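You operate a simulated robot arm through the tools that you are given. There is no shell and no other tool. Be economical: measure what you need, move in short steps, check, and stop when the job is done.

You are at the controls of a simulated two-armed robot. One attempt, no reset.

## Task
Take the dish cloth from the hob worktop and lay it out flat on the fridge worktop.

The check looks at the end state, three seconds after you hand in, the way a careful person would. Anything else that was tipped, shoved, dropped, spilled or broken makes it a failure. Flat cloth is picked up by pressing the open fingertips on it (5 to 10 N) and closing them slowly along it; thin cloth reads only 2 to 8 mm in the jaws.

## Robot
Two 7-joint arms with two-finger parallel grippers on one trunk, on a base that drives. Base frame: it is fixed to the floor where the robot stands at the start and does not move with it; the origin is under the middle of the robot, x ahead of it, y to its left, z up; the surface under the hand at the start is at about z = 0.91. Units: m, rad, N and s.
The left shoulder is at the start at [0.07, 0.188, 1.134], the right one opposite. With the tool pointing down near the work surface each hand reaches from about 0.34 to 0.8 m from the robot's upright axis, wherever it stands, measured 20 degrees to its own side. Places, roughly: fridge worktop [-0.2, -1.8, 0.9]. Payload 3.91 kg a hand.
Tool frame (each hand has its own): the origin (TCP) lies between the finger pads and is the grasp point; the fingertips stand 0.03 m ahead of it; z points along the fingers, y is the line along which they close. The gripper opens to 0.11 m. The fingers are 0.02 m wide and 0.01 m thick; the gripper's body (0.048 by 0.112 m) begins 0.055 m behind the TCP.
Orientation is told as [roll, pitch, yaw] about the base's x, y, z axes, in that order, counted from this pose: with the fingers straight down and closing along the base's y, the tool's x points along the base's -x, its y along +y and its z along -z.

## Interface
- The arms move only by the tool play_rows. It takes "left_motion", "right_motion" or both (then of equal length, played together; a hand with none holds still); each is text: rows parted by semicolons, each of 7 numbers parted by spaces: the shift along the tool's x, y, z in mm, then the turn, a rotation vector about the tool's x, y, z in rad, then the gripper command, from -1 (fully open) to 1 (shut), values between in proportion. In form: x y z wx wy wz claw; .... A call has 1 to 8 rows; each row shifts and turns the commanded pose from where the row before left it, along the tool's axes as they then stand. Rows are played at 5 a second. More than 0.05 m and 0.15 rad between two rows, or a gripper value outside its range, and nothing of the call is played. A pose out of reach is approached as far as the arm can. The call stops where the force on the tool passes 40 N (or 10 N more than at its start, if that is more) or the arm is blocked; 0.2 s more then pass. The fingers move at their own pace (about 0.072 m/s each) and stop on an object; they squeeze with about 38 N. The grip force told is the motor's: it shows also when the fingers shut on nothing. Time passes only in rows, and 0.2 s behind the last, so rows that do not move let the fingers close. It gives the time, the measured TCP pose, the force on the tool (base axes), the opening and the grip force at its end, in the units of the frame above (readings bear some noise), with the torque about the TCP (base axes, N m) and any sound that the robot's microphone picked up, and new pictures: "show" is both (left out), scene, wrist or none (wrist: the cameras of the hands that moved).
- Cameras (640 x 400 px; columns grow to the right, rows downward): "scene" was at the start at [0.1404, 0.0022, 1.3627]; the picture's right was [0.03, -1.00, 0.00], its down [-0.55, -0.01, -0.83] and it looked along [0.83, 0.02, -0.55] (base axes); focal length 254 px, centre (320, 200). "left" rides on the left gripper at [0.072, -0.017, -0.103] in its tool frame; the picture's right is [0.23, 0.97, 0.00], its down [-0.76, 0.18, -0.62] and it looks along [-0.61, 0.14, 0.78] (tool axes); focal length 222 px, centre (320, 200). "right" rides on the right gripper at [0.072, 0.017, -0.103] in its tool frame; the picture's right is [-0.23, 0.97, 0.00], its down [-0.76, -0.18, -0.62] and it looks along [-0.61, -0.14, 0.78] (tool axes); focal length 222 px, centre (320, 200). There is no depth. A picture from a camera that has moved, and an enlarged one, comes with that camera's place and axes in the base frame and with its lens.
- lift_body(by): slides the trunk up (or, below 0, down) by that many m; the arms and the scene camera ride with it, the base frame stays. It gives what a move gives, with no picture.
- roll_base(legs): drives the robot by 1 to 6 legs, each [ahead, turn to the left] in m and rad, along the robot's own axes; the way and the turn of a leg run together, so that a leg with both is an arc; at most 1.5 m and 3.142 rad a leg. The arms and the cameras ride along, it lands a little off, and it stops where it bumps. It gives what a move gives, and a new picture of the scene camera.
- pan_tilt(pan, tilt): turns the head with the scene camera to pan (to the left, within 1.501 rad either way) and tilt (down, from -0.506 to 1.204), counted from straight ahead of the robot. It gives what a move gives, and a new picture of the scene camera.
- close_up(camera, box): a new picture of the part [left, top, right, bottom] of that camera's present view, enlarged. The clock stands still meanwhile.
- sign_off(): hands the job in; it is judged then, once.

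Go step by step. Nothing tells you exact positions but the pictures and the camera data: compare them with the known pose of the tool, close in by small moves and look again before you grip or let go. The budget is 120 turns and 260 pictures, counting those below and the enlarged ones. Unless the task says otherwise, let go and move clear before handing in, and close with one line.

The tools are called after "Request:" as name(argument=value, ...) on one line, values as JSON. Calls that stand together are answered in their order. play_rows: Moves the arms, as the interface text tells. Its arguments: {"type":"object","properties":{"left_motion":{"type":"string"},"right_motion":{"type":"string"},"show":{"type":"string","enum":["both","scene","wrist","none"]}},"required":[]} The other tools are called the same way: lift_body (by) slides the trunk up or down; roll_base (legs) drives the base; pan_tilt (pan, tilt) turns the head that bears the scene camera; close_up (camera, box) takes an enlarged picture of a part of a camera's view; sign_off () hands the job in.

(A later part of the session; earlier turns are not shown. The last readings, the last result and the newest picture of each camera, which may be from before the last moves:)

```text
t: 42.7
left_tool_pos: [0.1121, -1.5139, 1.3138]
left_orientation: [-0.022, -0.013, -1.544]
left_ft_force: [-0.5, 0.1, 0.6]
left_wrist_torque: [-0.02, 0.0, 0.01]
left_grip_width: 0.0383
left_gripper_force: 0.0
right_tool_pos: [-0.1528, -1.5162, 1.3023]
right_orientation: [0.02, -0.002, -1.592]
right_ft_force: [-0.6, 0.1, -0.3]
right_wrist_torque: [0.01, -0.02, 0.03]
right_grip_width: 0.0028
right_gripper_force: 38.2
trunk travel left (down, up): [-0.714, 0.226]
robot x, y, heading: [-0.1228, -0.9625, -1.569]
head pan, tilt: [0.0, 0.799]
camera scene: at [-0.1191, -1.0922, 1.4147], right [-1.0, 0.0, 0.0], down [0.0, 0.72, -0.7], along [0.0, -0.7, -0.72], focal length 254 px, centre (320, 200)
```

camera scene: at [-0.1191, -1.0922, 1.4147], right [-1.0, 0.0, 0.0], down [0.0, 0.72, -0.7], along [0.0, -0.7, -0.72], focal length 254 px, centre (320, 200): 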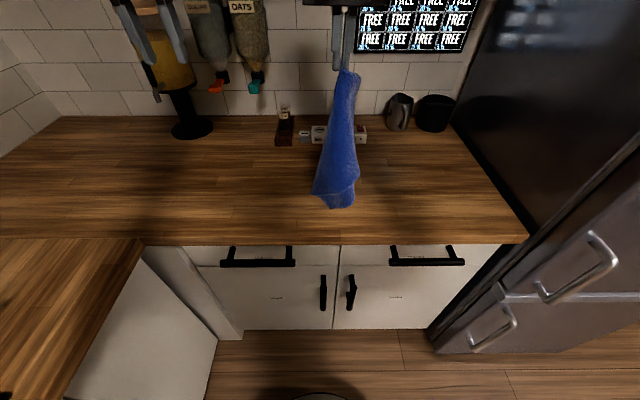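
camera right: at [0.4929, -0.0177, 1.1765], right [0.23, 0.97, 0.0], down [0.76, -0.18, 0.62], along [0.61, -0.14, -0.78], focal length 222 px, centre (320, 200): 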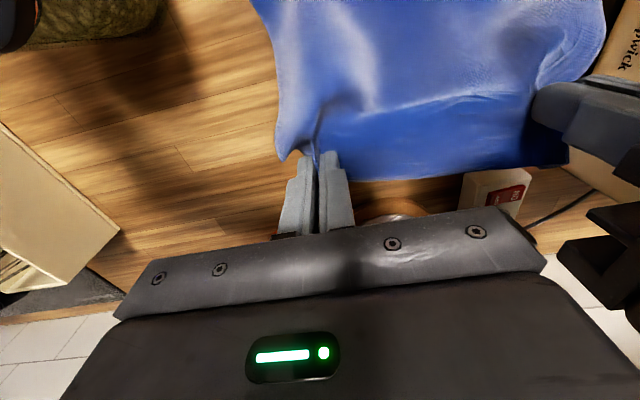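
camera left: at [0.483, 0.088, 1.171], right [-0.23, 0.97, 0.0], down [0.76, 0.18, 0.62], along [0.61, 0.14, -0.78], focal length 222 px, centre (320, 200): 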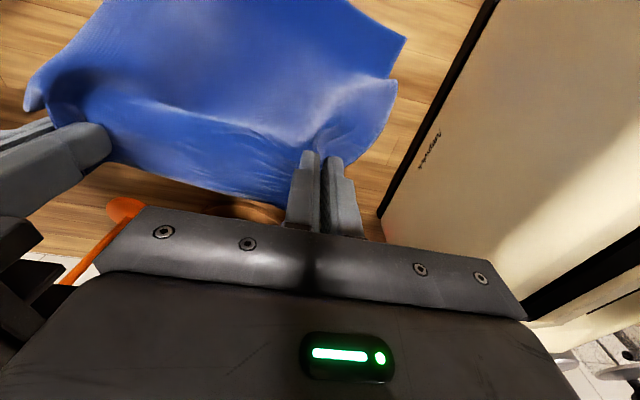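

The cloth hangs with its bottom about 6 cm above the worktop. I'll set the bottom corner down, then lay the cloth by moving the hand forward and right as it lowers.

Request:
play_rows(right_motion="10 25 0 0 0 0 1;10 25 0 0 0 0 1;0 0 30 0 0 0 1;0 0 30 0 0 0 1;-27 -22 8 0 0 0 1;-27 -22 10 0 0 0 1;-27 -22 12 0 0 0 1;-27 -22 20 0 0 0 1", show="scene")

Request:
play_rows(right_motion="-27 -22 30 0 0 0 1;-23 -19 35 0 0 0 1;-20 -16 40 0 0 0 1;-14 -11 40 0 0 0 1;-10 -8 35 0 0 0 1;-8 -6 30 0 0 0 1")

```text
t: 44.5
left_tool_pos: [0.1104, -1.5158, 1.3132]
left_orientation: [-0.018, -0.012, -1.545]
left_ft_force: [-0.7, -0.7, -0.3]
left_wrist_torque: [0.06, -0.05, -0.01]
left_grip_width: 0.0383
left_gripper_force: 0.2
right_tool_pos: [-0.1868, -1.596, 1.1936]
right_orientation: [0.02, -0.001, -1.592]
right_ft_force: [-0.4, -0.3, -0.9]
right_wrist_torque: [0.04, -0.02, 0.02]
right_grip_width: 0.0028
right_gripper_force: 38.0
right hand out of reach, approached as far as the arm can: row 8
trunk travel left (down, up): [-0.714, 0.226]
robot x, y, heading: [-0.1195, -0.9617, -1.572]
head pan, tilt: [0.0, 0.799]
camera scene: at [-0.1215, -1.0944, 1.4144], right [-1.0, 0.0, 0.0], down [0.0, 0.72, -0.7], along [0.0, -0.7, -0.72], focal length 254 px, centre (320, 200)
```

scene: 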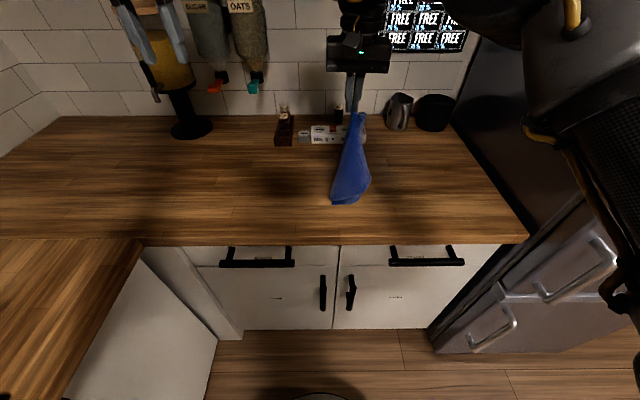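

```text
t: 45.9
left_tool_pos: [0.1132, -1.5144, 1.3126]
left_orientation: [-0.021, -0.012, -1.545]
left_ft_force: [-0.5, 0.1, -0.7]
left_wrist_torque: [0.03, 0.0, 0.01]
left_grip_width: 0.0387
left_gripper_force: 0.0
right_tool_pos: [-0.2374, -1.6597, 0.9889]
right_orientation: [0.02, 0.001, -1.592]
right_ft_force: [-0.2, 0.1, -0.2]
right_wrist_torque: [0.0, 0.0, 0.05]
right_grip_width: 0.0025
right_gripper_force: 38.1
right hand out of reach, approached as far as the arm can: row 1, 2, 3, 4, 6
trunk travel left (down, up): [-0.714, 0.226]
robot x, y, heading: [-0.1225, -0.964, -1.57]
head pan, tilt: [0.0, 0.799]
camera scene: at [-0.1189, -1.0936, 1.4146], right [-1.0, 0.0, 0.0], down [0.0, 0.72, -0.7], along [0.0, -0.7, -0.72], focal length 254 px, centre (320, 200)
camera right: at [-0.2214, -1.5869, 1.093], right [0.97, -0.25, 0.02], down [-0.21, -0.76, 0.62], along [-0.14, -0.6, -0.78], focal length 222 px, centre (320, 200)
```

scene: 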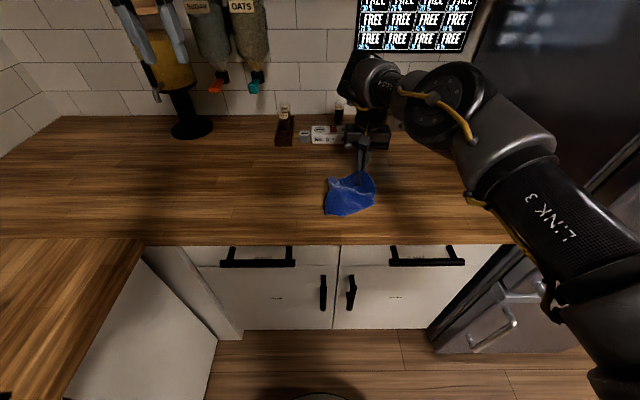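
right: 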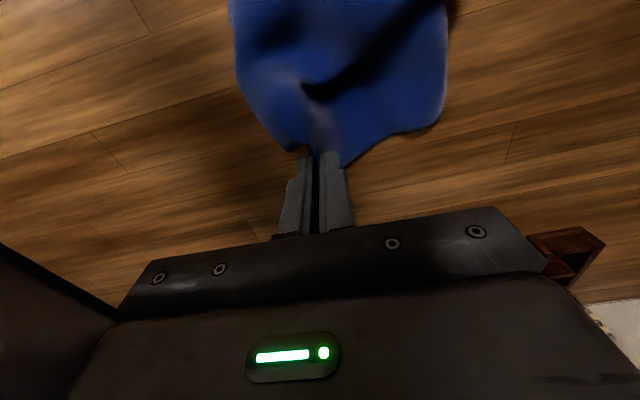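

The raised trunk limits my reach and the cloth has landed loosely. I'll lower the trunk, then roll slightly forward so the held corner draws the cloth out.

Request:
lift_body(by=-0.035)

Request:
roll_base(legs=[[0.1, 0]])

```text
t: 46.7
left_tool_pos: [0.1134, -1.5118, 1.2796]
left_orientation: [-0.021, -0.015, -1.544]
left_ft_force: [-0.7, -0.2, 0.2]
left_wrist_torque: [0.0, -0.01, 0.0]
left_grip_width: 0.0384
left_gripper_force: 0.0
right_tool_pos: [-0.2357, -1.6574, 0.9568]
right_orientation: [0.019, -0.002, -1.591]
right_ft_force: [2.6, 1.3, 12.8]
right_wrist_torque: [0.02, -0.09, 0.0]
right_grip_width: 0.0028
right_gripper_force: 38.3
trunk travel left (down, up): [-0.679, 0.261]
robot x, y, heading: [-0.1213, -0.9609, -1.571]
head pan, tilt: [0.0, 0.799]
```

```text
t: 47.8
left_tool_pos: [0.1134, -1.6091, 1.2833]
left_orientation: [-0.022, -0.02, -1.542]
left_ft_force: [-0.5, 0.4, 0.4]
left_wrist_torque: [-0.06, 0.0, 0.0]
left_grip_width: 0.0383
left_gripper_force: 0.0
right_tool_pos: [-0.2357, -1.7559, 0.9587]
right_orientation: [0.021, -0.008, -1.59]
right_ft_force: [0.9, 0.0, -0.4]
right_wrist_torque: [-0.03, -0.04, 0.05]
right_grip_width: 0.0024
right_gripper_force: 38.1
trunk travel left (down, up): [-0.679, 0.261]
robot x, y, heading: [-0.1185, -1.0655, -1.564]
head pan, tilt: [0.0, 0.799]
camera scene: at [-0.1187, -1.1872, 1.3805], right [-1.0, 0.0, 0.0], down [0.0, 0.71, -0.7], along [0.0, -0.7, -0.71], focal length 254 px, centre (320, 200)
```

scene: 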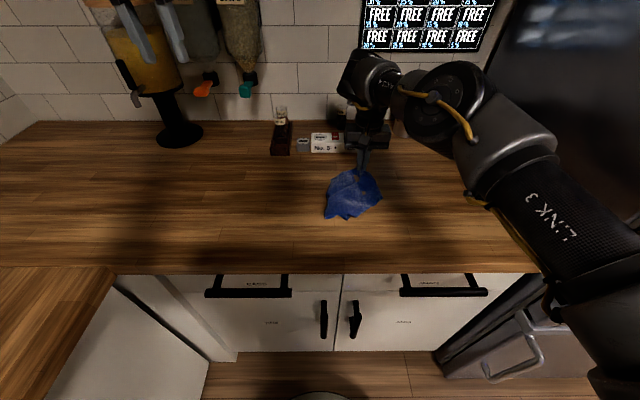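

Request:
close_up(camera="scene", box=[280, 120, 440, 240])

Request:
close_up(camera="right", box=[160, 0, 560, 250])

```text
3.33 times, centred on (360, 180) of scene
camera zoom: at [-0.1187, -1.1872, 1.3805], right [-1.0, 0.0, 0.0], down [0.0, 0.71, -0.7], along [0.0, -0.7, -0.71], focal length 845 px, centre (187, 267)
```

zoom: 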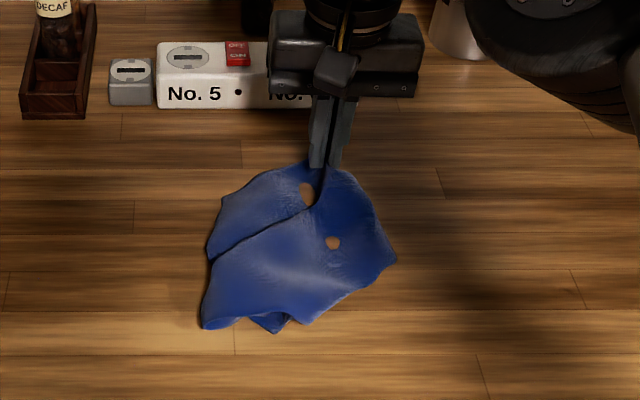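

```text
1.60 times, centred on (360, 125) of right
camera zoom: at [-0.2203, -1.6826, 1.0631], right [0.97, -0.25, 0.02], down [-0.2, -0.75, 0.62], along [-0.14, -0.61, -0.78], focal length 355 px, centre (256, 320)
```

zoom: 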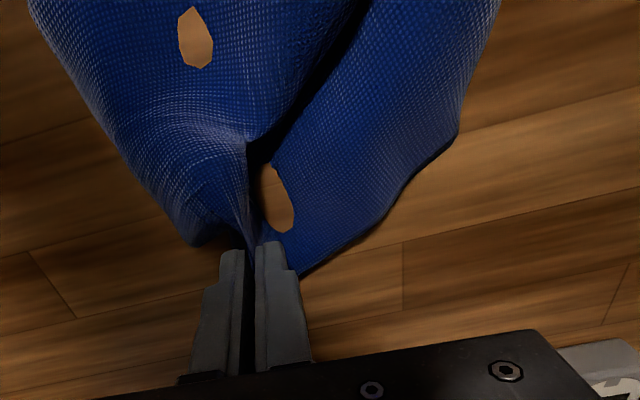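

The cloth is crumpled. I'll lift it again, closer to the robot where I have the height, and re-lay it with a taut diagonal drag now that reach is better.

Request:
play_rows(right_motion="25 17 -39 0 0 0 1;25 17 -39 0 0 0 1;25 17 -39 0 0 0 1;25 17 -39 0 0 0 1;25 17 -39 0 0 0 1;25 17 -39 0 0 0 1;25 17 -39 0 0 0 1;25 17 -39 0 0 0 1", show="scene")

```text
t: 49.6
left_tool_pos: [0.1157, -1.6133, 1.2803]
left_orientation: [-0.024, -0.016, -1.544]
left_ft_force: [1.1, 0.2, -0.6]
left_wrist_torque: [-0.03, 0.04, -0.01]
left_grip_width: 0.0385
left_gripper_force: 0.0
right_tool_pos: [-0.1049, -1.563, 1.2721]
right_orientation: [0.026, -0.001, -1.597]
right_ft_force: [0.1, 0.0, 1.0]
right_wrist_torque: [-0.05, 0.03, 0.05]
right_grip_width: 0.0025
right_gripper_force: 37.9
trunk travel left (down, up): [-0.679, 0.261]
robot x, y, heading: [-0.1209, -1.0657, -1.566]
head pan, tilt: [0.0, 0.799]
camera scene: at [-0.1166, -1.1928, 1.3798], right [-1.0, 0.0, 0.0], down [0.0, 0.72, -0.7], along [0.0, -0.7, -0.72], focal length 254 px, centre (320, 200)
```

scene: 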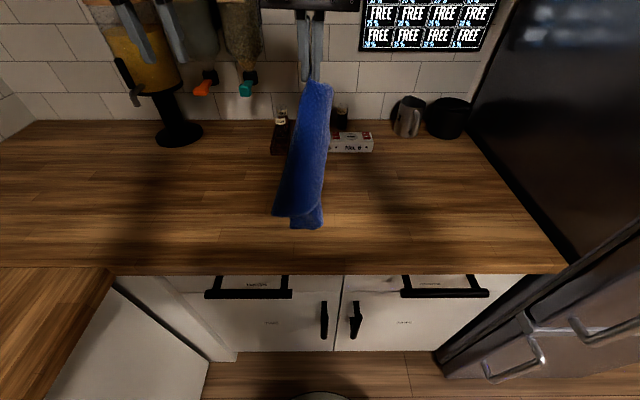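

The cloth hangs with a wing corner visible on its left side. Grabbing that in the air with the left hand would be a more reliable pinch, so I'll look closely.

Request:
close_up(camera="scene", box=[230, 70, 390, 240])

Request:
close_up(camera="left", box=[0, 0, 640, 400])

Request:
close_up(camera="right", box=[160, 0, 560, 250])

```text
2.35 times, centred on (310, 155) of scene
camera zoom: at [-0.1166, -1.1928, 1.3798], right [-1.0, 0.0, 0.0], down [0.0, 0.72, -0.7], along [0.0, -0.7, -0.72], focal length 597 px, centre (344, 306)
```

zoom: 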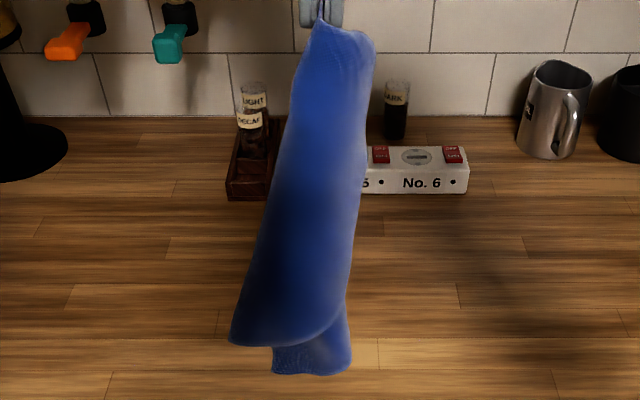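

```text
1.00 times, centred on (320, 200) of left (not enlarged: the box is as wide or as high as the picture)
camera zoom: at [0.0988, -1.5416, 1.3807], right [0.97, 0.25, -0.03], down [0.21, -0.75, 0.63], along [0.14, -0.62, -0.78], focal length 222 px, centre (320, 200)
```

zoom: 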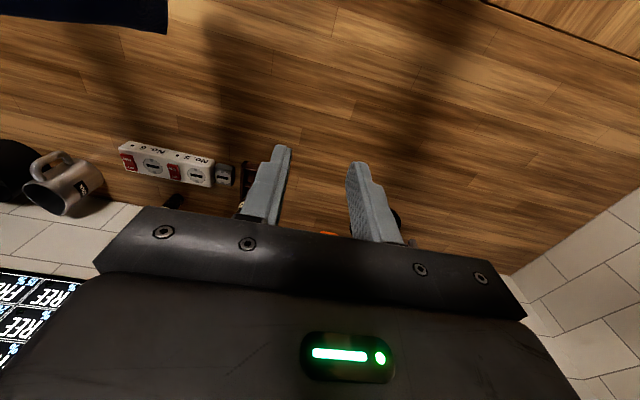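

```text
1.60 times, centred on (360, 125) of right
camera zoom: at [-0.0892, -1.4909, 1.3767], right [0.97, -0.25, 0.03], down [-0.21, -0.76, 0.62], along [-0.14, -0.6, -0.78], focal length 355 px, centre (256, 320)
```

zoom: 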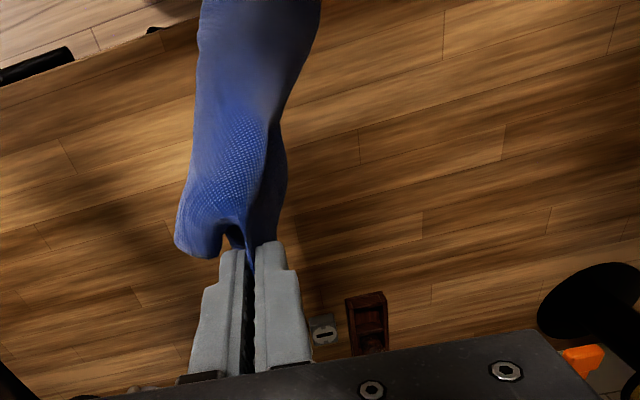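

The hand reaches better at height when closer in, so I'll lay it the other way. I'll touch the free corner down at the far left and pull the held corner back and to the right while lowering.

Request:
roll_base(legs=[[0.06, 0]])

Request:
play_rows(right_motion="-20 5 0 0 0 0 1;-20 5 0 0 0 0 1;-20 5 0 0 0 0 1;0 0 0 0 0 0 1;0 0 0 0 0 0 1", show="scene")

```text
t: 50.6
left_tool_pos: [0.115, -1.6621, 1.2863]
left_orientation: [-0.025, -0.027, -1.544]
left_ft_force: [0.3, 0.7, 0.9]
left_wrist_torque: [-0.06, -0.01, 0.01]
left_grip_width: 0.0387
left_gripper_force: 0.1
right_tool_pos: [-0.1032, -1.6099, 1.2805]
right_orientation: [0.03, -0.021, -1.588]
right_ft_force: [0.1, 2.1, 1.0]
right_wrist_torque: [-0.13, 0.01, 0.04]
right_grip_width: 0.0024
right_gripper_force: 38.2
trunk travel left (down, up): [-0.679, 0.261]
robot x, y, heading: [-0.1171, -1.1256, -1.564]
head pan, tilt: [0.0, 0.799]
camera scene: at [-0.1183, -1.2425, 1.3809], right [-1.0, 0.0, 0.0], down [0.0, 0.71, -0.7], along [0.0, -0.7, -0.71], focal length 254 px, centre (320, 200)
```

scene: 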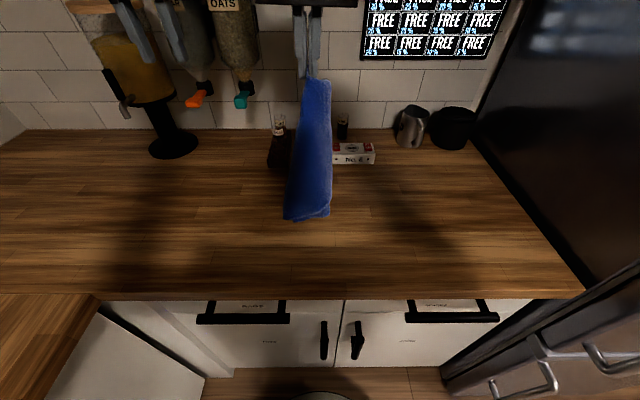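

```text
t: 52.0
left_tool_pos: [0.1136, -1.6746, 1.2805]
left_orientation: [-0.024, -0.017, -1.542]
left_ft_force: [0.7, 0.0, 0.2]
left_wrist_torque: [0.0, 0.0, 0.03]
left_grip_width: 0.0386
left_gripper_force: 0.2
right_tool_pos: [-0.1246, -1.6867, 1.2961]
right_orientation: [0.118, -0.015, -1.65]
right_ft_force: [-0.6, -0.4, 0.0]
right_wrist_torque: [0.02, -0.01, -0.01]
right_grip_width: 0.0025
right_gripper_force: 37.9
right hand out of reach, approached as far as the arm can: row 3
trunk travel left (down, up): [-0.679, 0.261]
robot x, y, heading: [-0.1182, -1.1245, -1.571]
head pan, tilt: [0.0, 0.799]
stopped in row 5 (right hand): the arm was blocked; the commanded pose is now the measured one
camera scene: at [-0.1184, -1.2561, 1.3794], right [-1.0, 0.0, 0.0], down [0.0, 0.72, -0.7], along [0.0, -0.7, -0.72], focal length 254 px, centre (320, 200)
```

scene: 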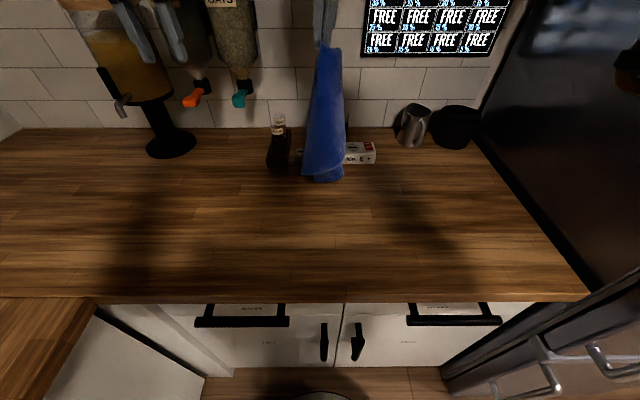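

The arm is at its forward limit, with the right elbow near the fridge. The cloth hangs at about y −1.72, so I'll straighten the hand and lay the cloth back and to the right.

Request:
play_rows(right_motion="10 0 40 0 -0.03 -0.02 1;32 -31 8 0 -0.03 -0.02 1;32 -31 10 0 -0.03 -0.02 1;32 -31 15 0 -0.028 -0.02 1;29 -28 25 0 0 0 1;25 -24 25 0 0 0 1;20 -20 35 0 0 0 1;18 -17 35 0 0 0 1", show="scene")

```text
t: 53.8
left_tool_pos: [0.114, -1.6748, 1.2818]
left_orientation: [-0.023, -0.016, -1.544]
left_ft_force: [0.8, -0.5, 0.4]
left_wrist_torque: [-0.04, 0.03, 0.02]
left_grip_width: 0.0387
left_gripper_force: 0.1
right_tool_pos: [-0.2465, -1.5996, 1.2172]
right_orientation: [0.109, -0.14, -1.577]
right_ft_force: [-1.0, -0.2, -0.1]
right_wrist_torque: [0.03, 0.02, 0.0]
right_grip_width: 0.0023
right_gripper_force: 38.0
right hand out of reach, approached as far as the arm can: row 4, 5, 6, 7, 8
trunk travel left (down, up): [-0.679, 0.261]
robot x, y, heading: [-0.1198, -1.1202, -1.57]
head pan, tilt: [0.0, 0.799]
camera scene: at [-0.1199, -1.2552, 1.3795], right [-1.0, 0.0, 0.0], down [0.0, 0.72, -0.7], along [0.0, -0.7, -0.72], focal length 254 px, centre (320, 200)
```

scene: 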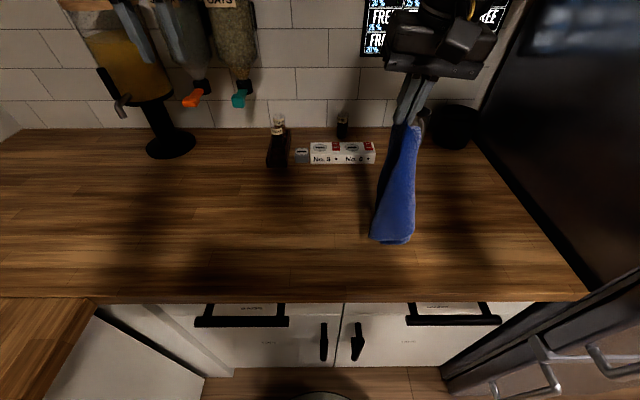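

The high hand is at its joint limits here. I'll raise the trunk so the arm works lower relative to the shoulder, then check where the hand settles.

Request:
lift_body(by=0.1)

Request:
play_rows(right_motion="0 0 0 0 0 0 1;0 0 0 0 0 0 1", show="scene")

```text
t: 55.1
left_tool_pos: [0.1131, -1.675, 1.3808]
left_orientation: [-0.023, -0.015, -1.543]
left_ft_force: [0.2, 0.0, -0.4]
left_wrist_torque: [-0.01, -0.02, 0.0]
left_grip_width: 0.0385
left_gripper_force: 0.1
right_tool_pos: [-0.2451, -1.5995, 1.3176]
right_orientation: [0.104, -0.142, -1.574]
right_ft_force: [-0.6, -0.5, 0.2]
right_wrist_torque: [-0.01, 0.06, -0.01]
right_grip_width: 0.0025
right_gripper_force: 37.7
trunk travel left (down, up): [-0.779, 0.161]
robot x, y, heading: [-0.1211, -1.1281, -1.572]
head pan, tilt: [0.0, 0.799]
```

```text
t: 55.7
left_tool_pos: [0.1139, -1.6747, 1.3801]
left_orientation: [-0.022, -0.016, -1.542]
left_ft_force: [0.1, -0.4, -0.2]
left_wrist_torque: [0.01, 0.01, 0.0]
left_grip_width: 0.0383
left_gripper_force: 0.2
right_tool_pos: [-0.2443, -1.6009, 1.3175]
right_orientation: [0.107, -0.142, -1.576]
right_ft_force: [0.7, 0.5, -0.5]
right_wrist_torque: [-0.03, 0.01, 0.0]
right_grip_width: 0.0022
right_gripper_force: 38.5
trunk travel left (down, up): [-0.779, 0.161]
robot x, y, heading: [-0.1221, -1.1259, -1.569]
head pan, tilt: [0.0, 0.799]
camera scene: at [-0.1188, -1.2552, 1.4795], right [-1.0, 0.0, 0.0], down [0.0, 0.72, -0.7], along [0.0, -0.7, -0.72], focal length 254 px, centre (320, 200)
```

scene: 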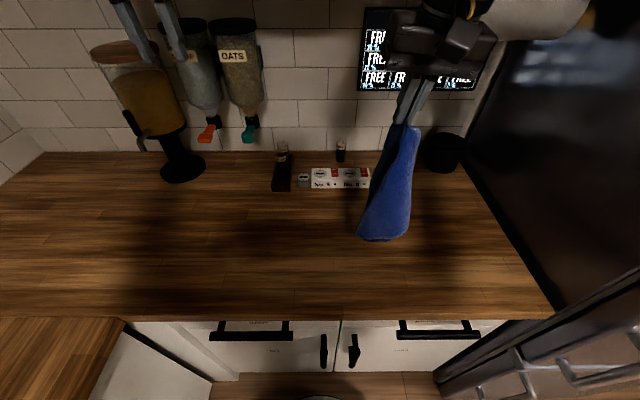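

The hand settled where it is. I'll straighten it and lay the cloth sideways to the left, where there is room, keeping the bottom corner on the table.

Request:
play_rows(right_motion="0 0 30 0.07 -0.052 0 1;0 0 25 0.07 -0.052 0 1;0 45 8 0 0 0 1;0 45 10 0 0 0 1;0 45 15 0 0 0 1;0 40 25 0 0 0 1;0 30 30 0 0 0 1;0 25 35 0 0 0 1", left_motion="0 15 0 0 0 0 0.3;0 15 0 0 0 0 0.3;0 15 0 0 0 0 0.3;0 15 0 0 0 0 0.3;0 15 0 0 0 0 0.3;0 0 0 0 0 0 0.3;0 0 0 0 0 0 0.3;0 0 0 0 0 0 0.3", show="scene")

```text
t: 57.5
left_tool_pos: [0.188, -1.6667, 1.3705]
left_orientation: [-0.027, -0.019, -1.543]
left_ft_force: [-0.9, 0.1, 0.0]
left_wrist_torque: [-0.02, 0.01, 0.02]
left_grip_width: 0.0385
left_gripper_force: 0.1
left hand out of reach, approached as far as the arm can: row 3, 4, 5
right_tool_pos: [-0.0501, -1.6745, 1.1925]
right_orientation: [-0.034, -0.244, -1.58]
right_ft_force: [-0.5, -0.2, -1.0]
right_wrist_torque: [0.02, -0.04, 0.02]
right_grip_width: 0.0023
right_gripper_force: 38.2
right hand out of reach, approached as far as the arm can: row 1, 2, 3, 4, 5
trunk travel left (down, up): [-0.779, 0.161]
robot x, y, heading: [-0.1224, -1.1231, -1.565]
head pan, tilt: [0.0, 0.799]
camera scene: at [-0.117, -1.2565, 1.4794], right [-1.0, 0.0, 0.0], down [0.0, 0.72, -0.7], along [0.0, -0.7, -0.72], focal length 254 px, centre (320, 200)
```

scene: 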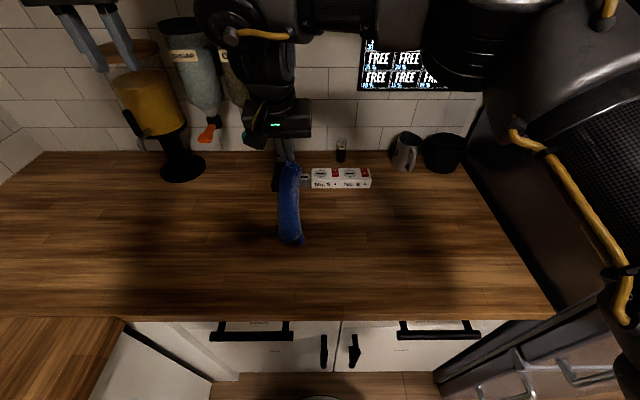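

The hand orientation drifted because I got the correction signs wrong. I'll straighten it and lay the cloth straight back toward the robot.

Request:
play_rows(right_motion="25 0 20 -0.017 0.122 0 1;30 0 25 -0.017 0.122 0 1;30 0 35 0 0 0 1;30 0 40 0 0 0 1;25 0 40 0 0 0 1;20 0 40 0 0 0 1;15 0 35 0 0 0 1;0 0 0 0 0 0 1")

```text
t: 59.3
left_tool_pos: [0.1862, -1.6646, 1.3705]
left_orientation: [-0.024, -0.021, -1.544]
left_ft_force: [-0.9, -0.6, 0.2]
left_wrist_torque: [-0.01, -0.01, 0.02]
left_grip_width: 0.0385
left_gripper_force: 0.1
right_tool_pos: [-0.027, -1.6255, 1.0027]
right_orientation: [0.003, 0.0, -1.581]
right_ft_force: [0.4, 0.1, 0.1]
right_wrist_torque: [-0.01, 0.01, 0.03]
right_grip_width: 0.0024
right_gripper_force: 38.0
right hand out of reach, approached as far as the arm can: row 2, 3, 4, 5, 6, 7
trunk travel left (down, up): [-0.779, 0.161]
robot x, y, heading: [-0.1202, -1.1253, -1.566]
head pan, tilt: [0.0, 0.799]
camera scene: at [-0.1184, -1.2548, 1.4796], right [-1.0, 0.0, 0.0], down [0.0, 0.72, -0.7], along [0.0, -0.7, -0.72], focal length 254 px, centre (320, 200)
camera right: at [-0.0102, -1.554, 1.1078], right [0.97, -0.24, 0.0], down [-0.19, -0.76, 0.62], along [-0.15, -0.61, -0.78], focal length 222 px, centre (320, 200)
```

scene: 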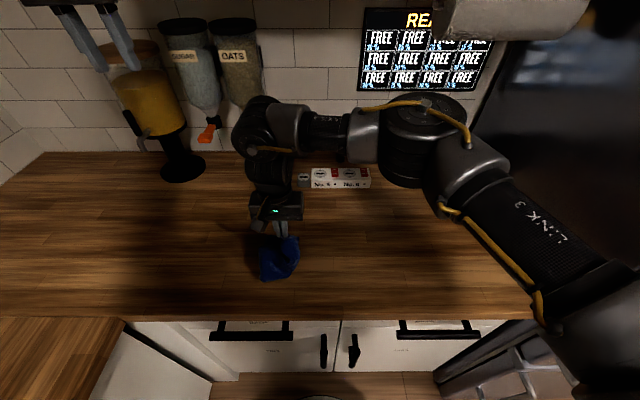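
right: 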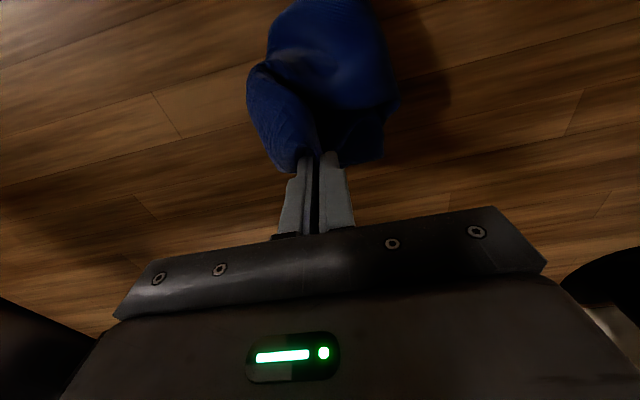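

The right hand works best on its own side. I'll lift the cloth, bring it to the right-hand comfort zone and return the trunk to its starting height so both hands have good reach.

Request:
play_rows(right_motion="0 0 -40 0 0 0 1;0 0 -40 0 0 0 1;0 -30 -40 0 0 0 1;0 -30 -40 0 0 0 1;-10 -30 -10 0 0 0 1;-10 -30 0 0 0 0 1;0 -30 0 0 0 0 1;0 0 0 0 0 0 1", show="scene")

```text
t: 61.1
left_tool_pos: [0.1868, -1.6651, 1.3711]
left_orientation: [-0.025, -0.019, -1.542]
left_ft_force: [-0.6, 0.0, -0.5]
left_wrist_torque: [0.0, 0.02, -0.01]
left_grip_width: 0.0384
left_gripper_force: 0.1
right_tool_pos: [-0.1469, -1.6548, 1.1723]
right_orientation: [0.003, -0.001, -1.582]
right_ft_force: [0.7, -0.3, 0.2]
right_wrist_torque: [-0.03, -0.02, 0.05]
right_grip_width: 0.0023
right_gripper_force: 37.2
right hand out of reach, approached as far as the arm can: row 1, 2, 3, 4
trunk travel left (down, up): [-0.779, 0.161]
robot x, y, heading: [-0.121, -1.1267, -1.566]
head pan, tilt: [0.0, 0.799]
camera scene: at [-0.1176, -1.2549, 1.4795], right [-1.0, 0.0, 0.0], down [0.0, 0.72, -0.7], along [0.0, -0.7, -0.72], focal length 254 px, centre (320, 200)
```

scene: 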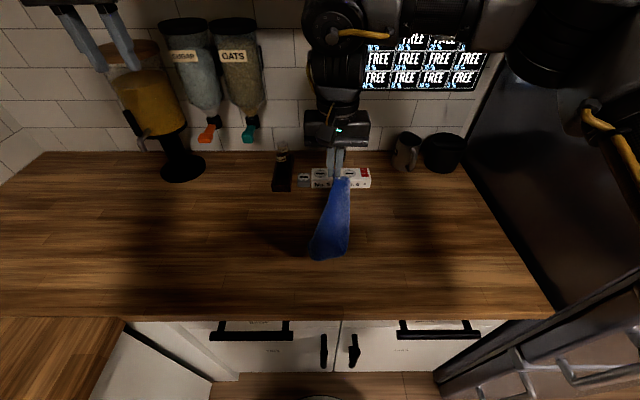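

The cloth hangs with its bottom corner on the table nearest me. I'll push the hand forward and right while lowering, to lay it away from me.

Request:
play_rows(right_motion="-30 -15 10 0 0 0 1;-30 -15 10 0 0 0 1;-30 -15 15 0 0 0 1;-25 -15 20 0 0 0 1;-20 -10 30 0 0 0 1;-10 -5 40 0 0 0 1;-5 0 40 0 0 0 1;0 0 30 0 0 0 1", show="scene")

```text
t: 62.9
left_tool_pos: [0.1863, -1.6649, 1.371]
left_orientation: [-0.024, -0.021, -1.544]
left_ft_force: [-0.3, 0.1, 0.2]
left_wrist_torque: [-0.01, 0.01, -0.02]
left_grip_width: 0.0386
left_gripper_force: 0.1
right_tool_pos: [-0.2235, -1.8044, 0.9763]
right_orientation: [0.001, -0.002, -1.582]
right_ft_force: [0.1, -1.1, -1.0]
right_wrist_torque: [0.02, 0.01, 0.04]
right_grip_width: 0.0024
right_gripper_force: 37.6
trunk travel left (down, up): [-0.779, 0.161]
robot x, y, heading: [-0.1164, -1.1238, -1.565]
head pan, tilt: [0.0, 0.799]
camera scene: at [-0.119, -1.2558, 1.4795], right [-1.0, 0.0, 0.0], down [0.0, 0.72, -0.7], along [0.0, -0.7, -0.72], focal length 254 px, centre (320, 200)
```

scene: 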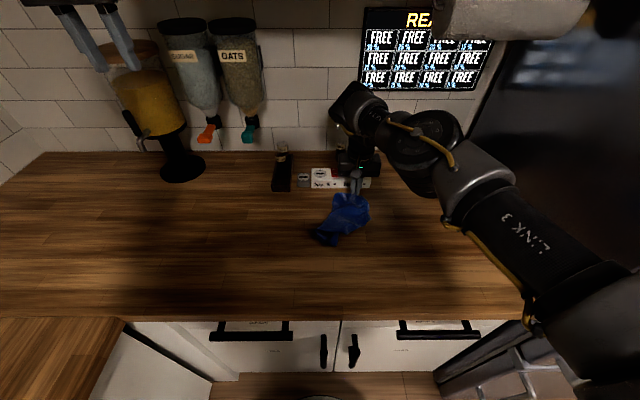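

Request:
close_up(camera="scene", box=[280, 170, 400, 260])

Request:
close_up(camera="right", box=[100, 0, 580, 250])

```text
4.44 times, centred on (340, 215) of scene
camera zoom: at [-0.119, -1.2558, 1.4795], right [-1.0, 0.0, 0.0], down [0.0, 0.72, -0.7], along [0.0, -0.7, -0.72], focal length 1127 px, centre (231, 133)
```

zoom: 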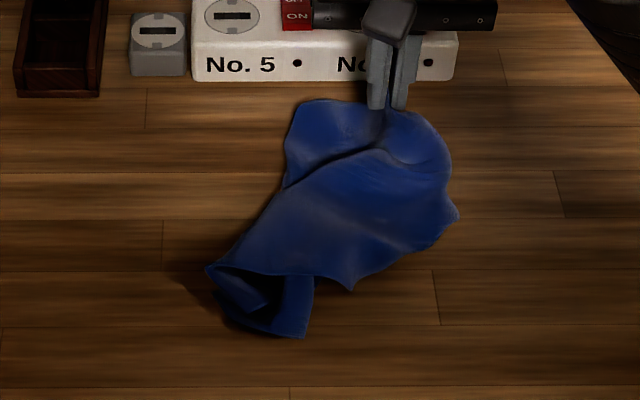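

```text
1.33 times, centred on (340, 125) of right
camera zoom: at [-0.207, -1.7308, 1.0804], right [0.97, -0.24, 0.0], down [-0.19, -0.76, 0.62], along [-0.15, -0.61, -0.78], focal length 296 px, centre (293, 300)
```

zoom: 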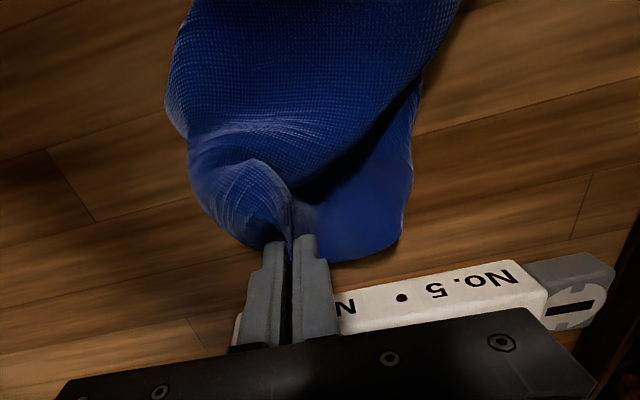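

I'll keep the right hand holding its corner and bring the left hand to the near-left folded end of the cloth, to pinch it and pull the diagonal out.

Request:
play_rows(left_motion="0 -40 28 0 0 0 0;0 -40 28 0 0 0 0;0 -40 28 0 0 0 0;0 -40 28 0 0 0 0;0 -40 28 0 0 0 0;0 -40 28 0 0 0 0;0 -40 28 0 0 0 0;0 -40 28 0 0 0 0", show="both")

```text
t: 64.8
left_tool_pos: [-0.1315, -1.6797, 1.1572]
left_orientation: [-0.012, -0.015, -1.535]
left_ft_force: [1.0, 3.5, 0.3]
left_wrist_torque: [-0.21, 0.16, -0.1]
left_grip_width: 0.055
left_gripper_force: 0.2
right_tool_pos: [-0.2313, -1.8037, 0.9759]
right_orientation: [0.003, 0.003, -1.593]
right_ft_force: [-0.1, 0.1, 0.4]
right_wrist_torque: [-0.02, -0.06, 0.02]
right_grip_width: 0.0025
right_gripper_force: 37.9
trunk travel left (down, up): [-0.779, 0.161]
robot x, y, heading: [-0.1172, -1.1273, -1.575]
head pan, tilt: [0.0, 0.799]
stopped in row 8 (left hand): the force on the tool passed its limit at 52 N (the readings are from after the stop); the commanded pose is now the measured one
camera scene: at [-0.1218, -1.256, 1.4794], right [-1.0, 0.0, 0.0], down [0.0, 0.72, -0.7], along [0.0, -0.7, -0.72], focal length 254 px, centre (320, 200)
camera left: at [-0.1507, -1.6078, 1.2591], right [0.97, 0.26, -0.02], down [0.21, -0.75, 0.63], along [0.15, -0.61, -0.78], focal length 222 px, centre (320, 200)
```

scene: 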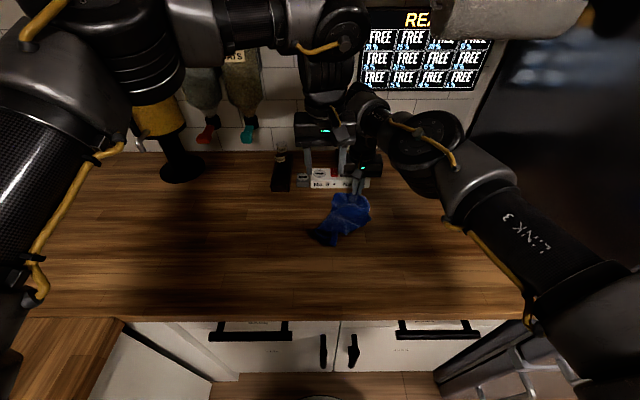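
left: 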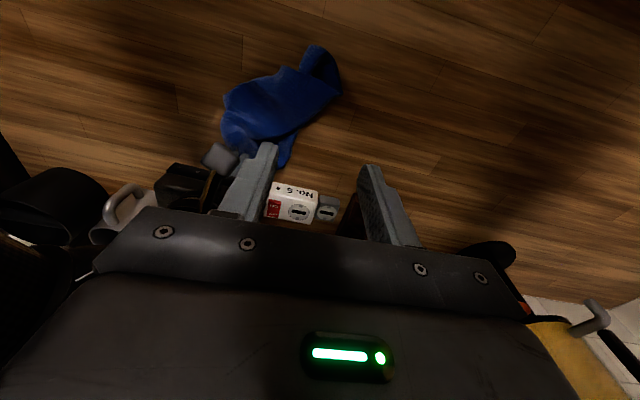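

The left hand bumped the right wrist because they were too close diagonally. I'll back it off, then drag the held corner back and right so the cloth trails leftward and the hands can work side by side.

Request:
play_rows(left_motion="10 40 0 0 0 0 0;10 40 0 0 0 0 0;0 30 0 0 0 0 0;0 0 0 0 0 0 0;0 0 0 0 0 0 0;0 0 0 0 0 0 0;0 0 0 0 0 0 0;0 0 0 0 0 0 0", right_motion="0 0 0 0 0 0 1;0 0 10 0 0 0 1;25 -15 10 0 0 0 1;30 -20 0 0 0 0 1;30 -20 0 0 0 0 1;30 -20 0 0 0 0 1;30 -15 0 0 0 0 1;20 -10 0 0 0 0 1", show="scene")

```text
t: 66.5
left_tool_pos: [-0.0219, -1.655, 1.1569]
left_orientation: [-0.018, -0.016, -1.535]
left_ft_force: [0.4, -1.0, -0.5]
left_wrist_torque: [0.0, -0.04, 0.05]
left_grip_width: 0.0547
left_gripper_force: 0.1
right_tool_pos: [-0.325, -1.6358, 0.9538]
right_orientation: [0.002, 0.0, -1.592]
right_ft_force: [-0.3, -0.7, 0.8]
right_wrist_torque: [-0.01, 0.01, 0.01]
right_grip_width: 0.0022
right_gripper_force: 37.8
trunk travel left (down, up): [-0.779, 0.161]
robot x, y, heading: [-0.1201, -1.1212, -1.571]
head pan, tilt: [0.0, 0.799]
camera scene: at [-0.119, -1.2546, 1.4796], right [-1.0, 0.0, 0.0], down [0.0, 0.72, -0.7], along [0.0, -0.7, -0.72], focal length 254 px, centre (320, 200)
```

scene: 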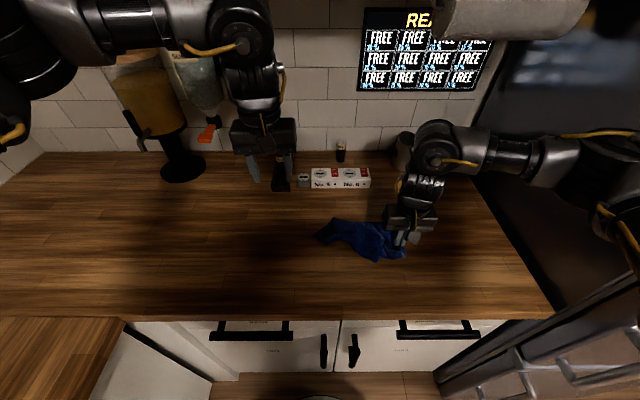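

Request:
close_up(camera="scene", box=[300, 195, 430, 280])

Request:
close_up(camera="right", box=[0, 0, 640, 400])

```text
4.71 times, centred on (365, 238) of scene
camera zoom: at [-0.119, -1.2546, 1.4796], right [-1.0, 0.0, 0.0], down [0.0, 0.72, -0.7], along [0.0, -0.7, -0.72], focal length 1193 px, centre (108, 24)
```

zoom: 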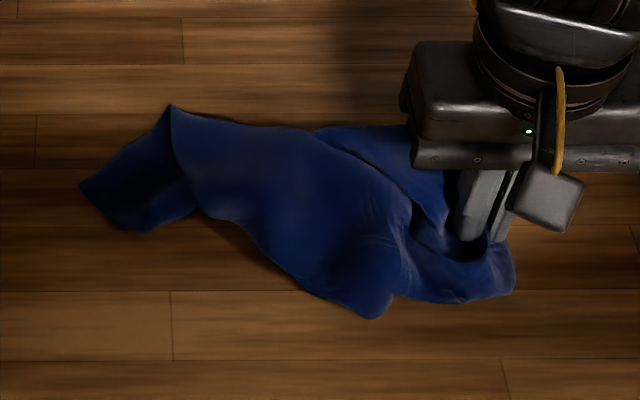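

```text
1.00 times, centred on (320, 200) of right (not enlarged: the box is as wide or as high as the picture)
camera zoom: at [-0.307, -1.5633, 1.0583], right [0.97, -0.25, 0.0], down [-0.19, -0.76, 0.62], along [-0.15, -0.6, -0.78], focal length 222 px, centre (320, 200)
```

zoom: 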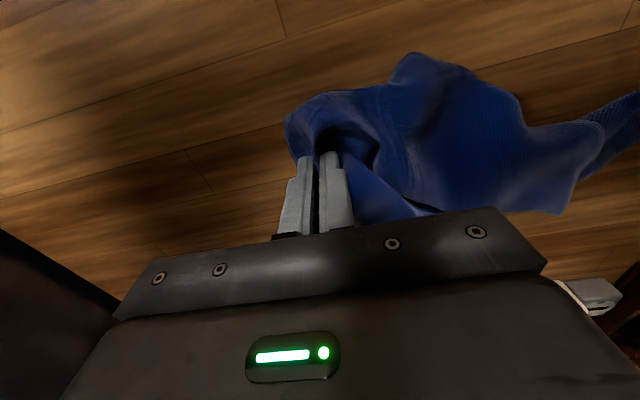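

The cloth trails left and its free end (the opposite corner) is at about (−0.11, −1.67). I'll bring the left hand over it.

Request:
play_rows(left_motion="-3 -33 35 0 0 0 0.1;-3 -33 35 0 0 0 0.1;-3 -32 35 0 0 0 0.1;0 0 40 0 0 0 0.1;0 0 35 0 0 0 0.1;0 0 0 0 0 0 0.1", show="both")

```text
t: 68.0
left_tool_pos: [-0.1243, -1.6708, 0.9783]
left_orientation: [-0.017, -0.015, -1.535]
left_ft_force: [-0.8, 0.7, 0.9]
left_wrist_torque: [-0.07, 0.01, -0.02]
left_grip_width: 0.0493
left_gripper_force: 0.0
right_tool_pos: [-0.3249, -1.6359, 0.9544]
right_orientation: [0.001, 0.0, -1.592]
right_ft_force: [-0.3, 0.8, 0.6]
right_wrist_torque: [-0.05, -0.01, -0.02]
right_grip_width: 0.0026
right_gripper_force: 38.1
trunk travel left (down, up): [-0.779, 0.161]
robot x, y, heading: [-0.1173, -1.1224, -1.565]
head pan, tilt: [0.0, 0.799]
camera scene: at [-0.1196, -1.2545, 1.4796], right [-1.0, 0.0, 0.0], down [0.0, 0.72, -0.7], along [0.0, -0.7, -0.72], focal length 254 px, centre (320, 200)
camera left: at [-0.1421, -1.5993, 1.0801], right [0.97, 0.26, -0.02], down [0.21, -0.74, 0.63], along [0.15, -0.61, -0.77], focal length 222 px, centre (320, 200)
```

scene: 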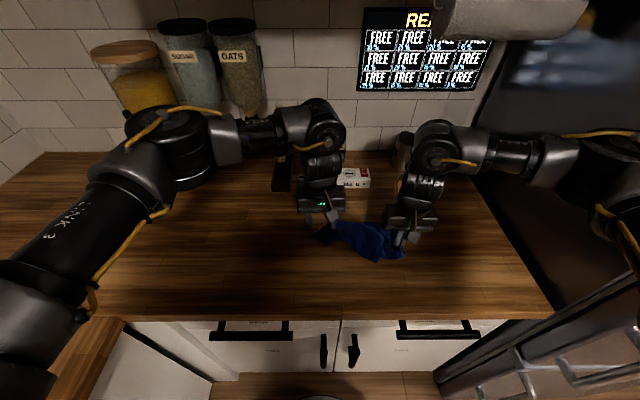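
left: 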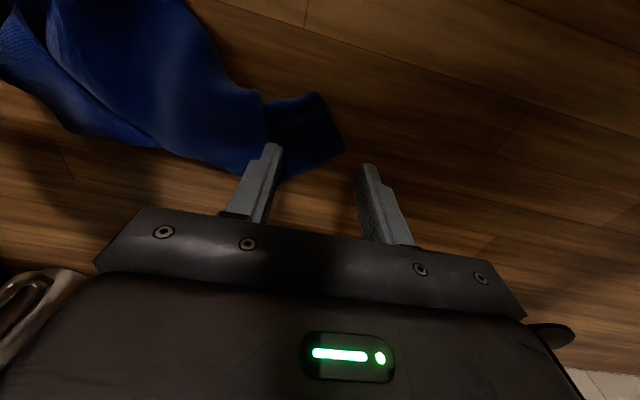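

The flap's centre is at about (−0.138, −1.672). I'll shift 1 cm, narrow the jaws to 35 mm and press.

Request:
play_rows(left_motion="0 -12 0 0 0 0 0.36;0 0 20 0 0 0 0.36;0 0 10 0 0 0 0.36;0 0 5 0 0 0 0.36;0 0 3 0 0 0 0.36", show="wrist")

```text
t: 69.2
left_tool_pos: [-0.1334, -1.6711, 0.9412]
left_orientation: [-0.019, -0.02, -1.535]
left_ft_force: [0.8, -1.9, 14.2]
left_wrist_torque: [0.06, 0.2, 0.02]
left_grip_width: 0.0349
left_gripper_force: 0.0
right_tool_pos: [-0.3246, -1.6361, 0.9553]
right_orientation: [-0.001, 0.001, -1.592]
right_ft_force: [-0.5, 0.1, 0.5]
right_wrist_torque: [-0.06, -0.03, 0.06]
right_grip_width: 0.0022
right_gripper_force: 38.2
trunk travel left (down, up): [-0.779, 0.161]
robot x, y, heading: [-0.1206, -1.126, -1.566]
head pan, tilt: [0.0, 0.799]
camera left: at [-0.1523, -1.5988, 1.043], right [0.96, 0.26, -0.02], down [0.22, -0.74, 0.63], along [0.15, -0.62, -0.77], focal length 222 px, centre (320, 200)
```

left: 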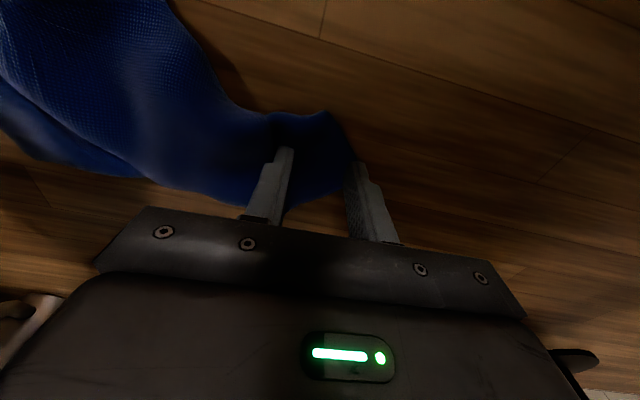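

Request:
play_rows(left_motion="0 0 -8 0 0 0 0.36;0 -9 0 0 0 0 0.36;0 0 8 0 0 0 0.36;0 0 0.5 0 0 0 0.4;0 0 0 0 0 0 0.46;0 0 0 0 0 0 0.52;0 0 0 0 0 0 0.58;0 0 0 0 0 0 0.64", show="wrist")

```text
t: 71.0
left_tool_pos: [-0.142, -1.67, 0.9432]
left_orientation: [-0.017, -0.018, -1.534]
left_ft_force: [0.6, -1.3, 27.1]
left_wrist_torque: [0.19, 0.39, -0.01]
left_grip_width: 0.0194
left_gripper_force: 0.1
right_tool_pos: [-0.3231, -1.6341, 0.9553]
right_orientation: [0.0, -0.002, -1.594]
right_ft_force: [-0.1, -0.2, 0.1]
right_wrist_torque: [0.01, 0.01, 0.03]
right_grip_width: 0.0028
right_gripper_force: 38.2
trunk travel left (down, up): [-0.779, 0.161]
robot x, y, heading: [-0.12, -1.1229, -1.57]
head pan, tilt: [0.0, 0.799]
camera left: at [-0.1601, -1.5978, 1.0432], right [0.96, 0.26, -0.02], down [0.22, -0.74, 0.63], along [0.15, -0.62, -0.77], focal length 222 px, centre (320, 200)
```

left: 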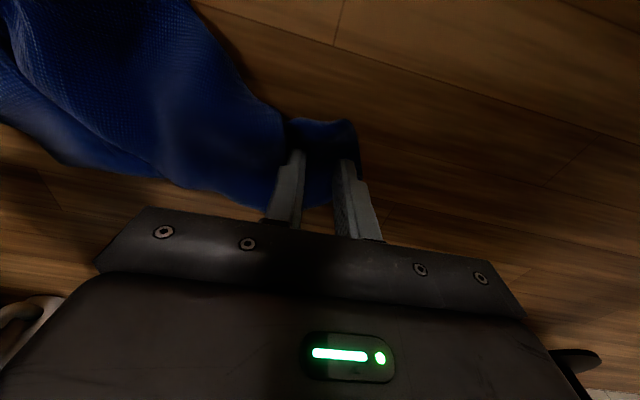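

Both fingers are on the flap now. I'll finish closing and check the jaw reading.

Request:
play_rows(left_motion="0 0 0 0 0 0 0.7;0 0 0 0 0 0 0.76;0 0 0 0 0 0 0.82;0 0 0 0 0 0 0.88;0 0 0 0 0 0 0.94;0 0 0 0 0 0 1;0 0 -5 0 0 0 1;0 0 -5 0 0 0 1", show="wrist")

```text
t: 72.8
left_tool_pos: [-0.1417, -1.6712, 0.949]
left_orientation: [-0.014, -0.014, -1.534]
left_ft_force: [-0.3, 0.3, -0.1]
left_wrist_torque: [0.01, 0.0, -0.04]
left_grip_width: 0.0
left_gripper_force: 37.4
right_tool_pos: [-0.3249, -1.6369, 0.9533]
right_orientation: [0.0, 0.001, -1.591]
right_ft_force: [-0.3, -1.1, -0.6]
right_wrist_torque: [0.03, -0.03, -0.01]
right_grip_width: 0.0023
right_gripper_force: 37.8
trunk travel left (down, up): [-0.779, 0.161]
robot x, y, heading: [-0.1194, -1.126, -1.571]
head pan, tilt: [0.0, 0.799]
camera left: at [-0.1598, -1.5997, 1.0501], right [0.96, 0.26, -0.02], down [0.21, -0.75, 0.63], along [0.15, -0.61, -0.78], focal length 222 px, centre (320, 200)
```

left: 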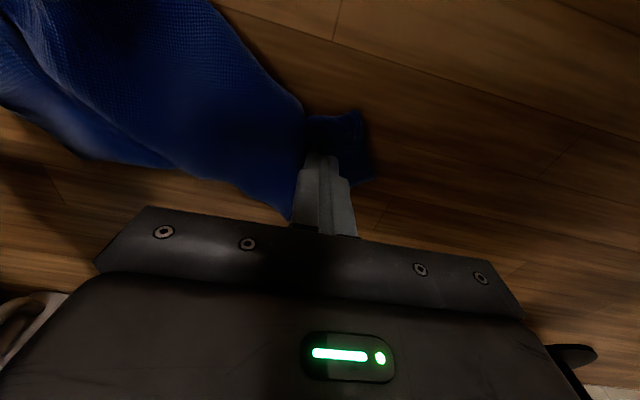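

That missed again; small flaps are too narrow to buckle. I'll change method: the right hand lifts the cloth so it hangs, and the left hand turns 90° so it can straddle a hanging corner in the air.

Request:
play_rows(left_motion="0 20 -40 0 0 0.14 0;0 30 -35 0 0 0.14 0;0 20 -20 0 0 0.14 0;0 0 0 0 0 0.14 0;0 0 0 0 0 0.14 0;0 0 0 0 0 0.14 0;0 0 0 0 0 0.14 0;0 0 0 0 0 0.14 0", right_motion="0 5 -40 0 0 0 1;0 5 -40 0 0 0 1;0 5 -40 0 0 0 1;0 5 -40 0 0 0 1;0 5 -40 0 0 0 1;0 5 -40 0 0 0 1;0 5 -40 0 0 0 1;0 5 -35 0 0 0 1", show="scene")

```text
t: 74.5
left_tool_pos: [-0.0702, -1.6774, 1.045]
left_orientation: [0.008, -0.025, -2.655]
left_ft_force: [-0.5, 0.2, 0.1]
left_wrist_torque: [0.01, 0.02, 0.0]
left_grip_width: 0.0549
left_gripper_force: 0.0
right_tool_pos: [-0.2849, -1.6362, 1.271]
right_orientation: [0.0, 0.0, -1.593]
right_ft_force: [-0.7, -0.2, -0.3]
right_wrist_torque: [0.0, -0.03, -0.01]
right_grip_width: 0.0022
right_gripper_force: 38.3
trunk travel left (down, up): [-0.779, 0.161]
robot x, y, heading: [-0.1195, -1.1229, -1.571]
head pan, tilt: [0.0, 0.799]
camera scene: at [-0.1175, -1.2538, 1.4796], right [-1.0, 0.0, 0.0], down [0.0, 0.72, -0.7], along [0.0, -0.7, -0.72], focal length 254 px, centre (320, 200)
```

scene: 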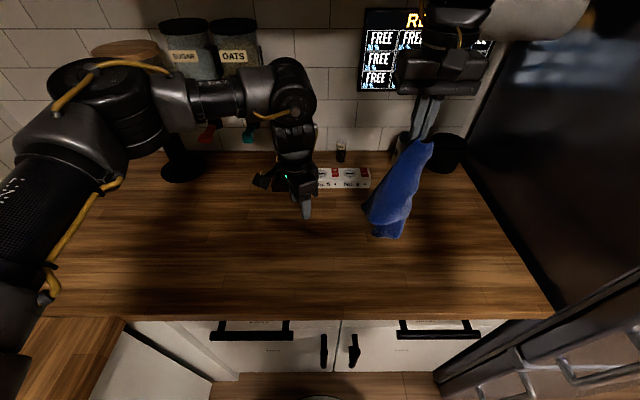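

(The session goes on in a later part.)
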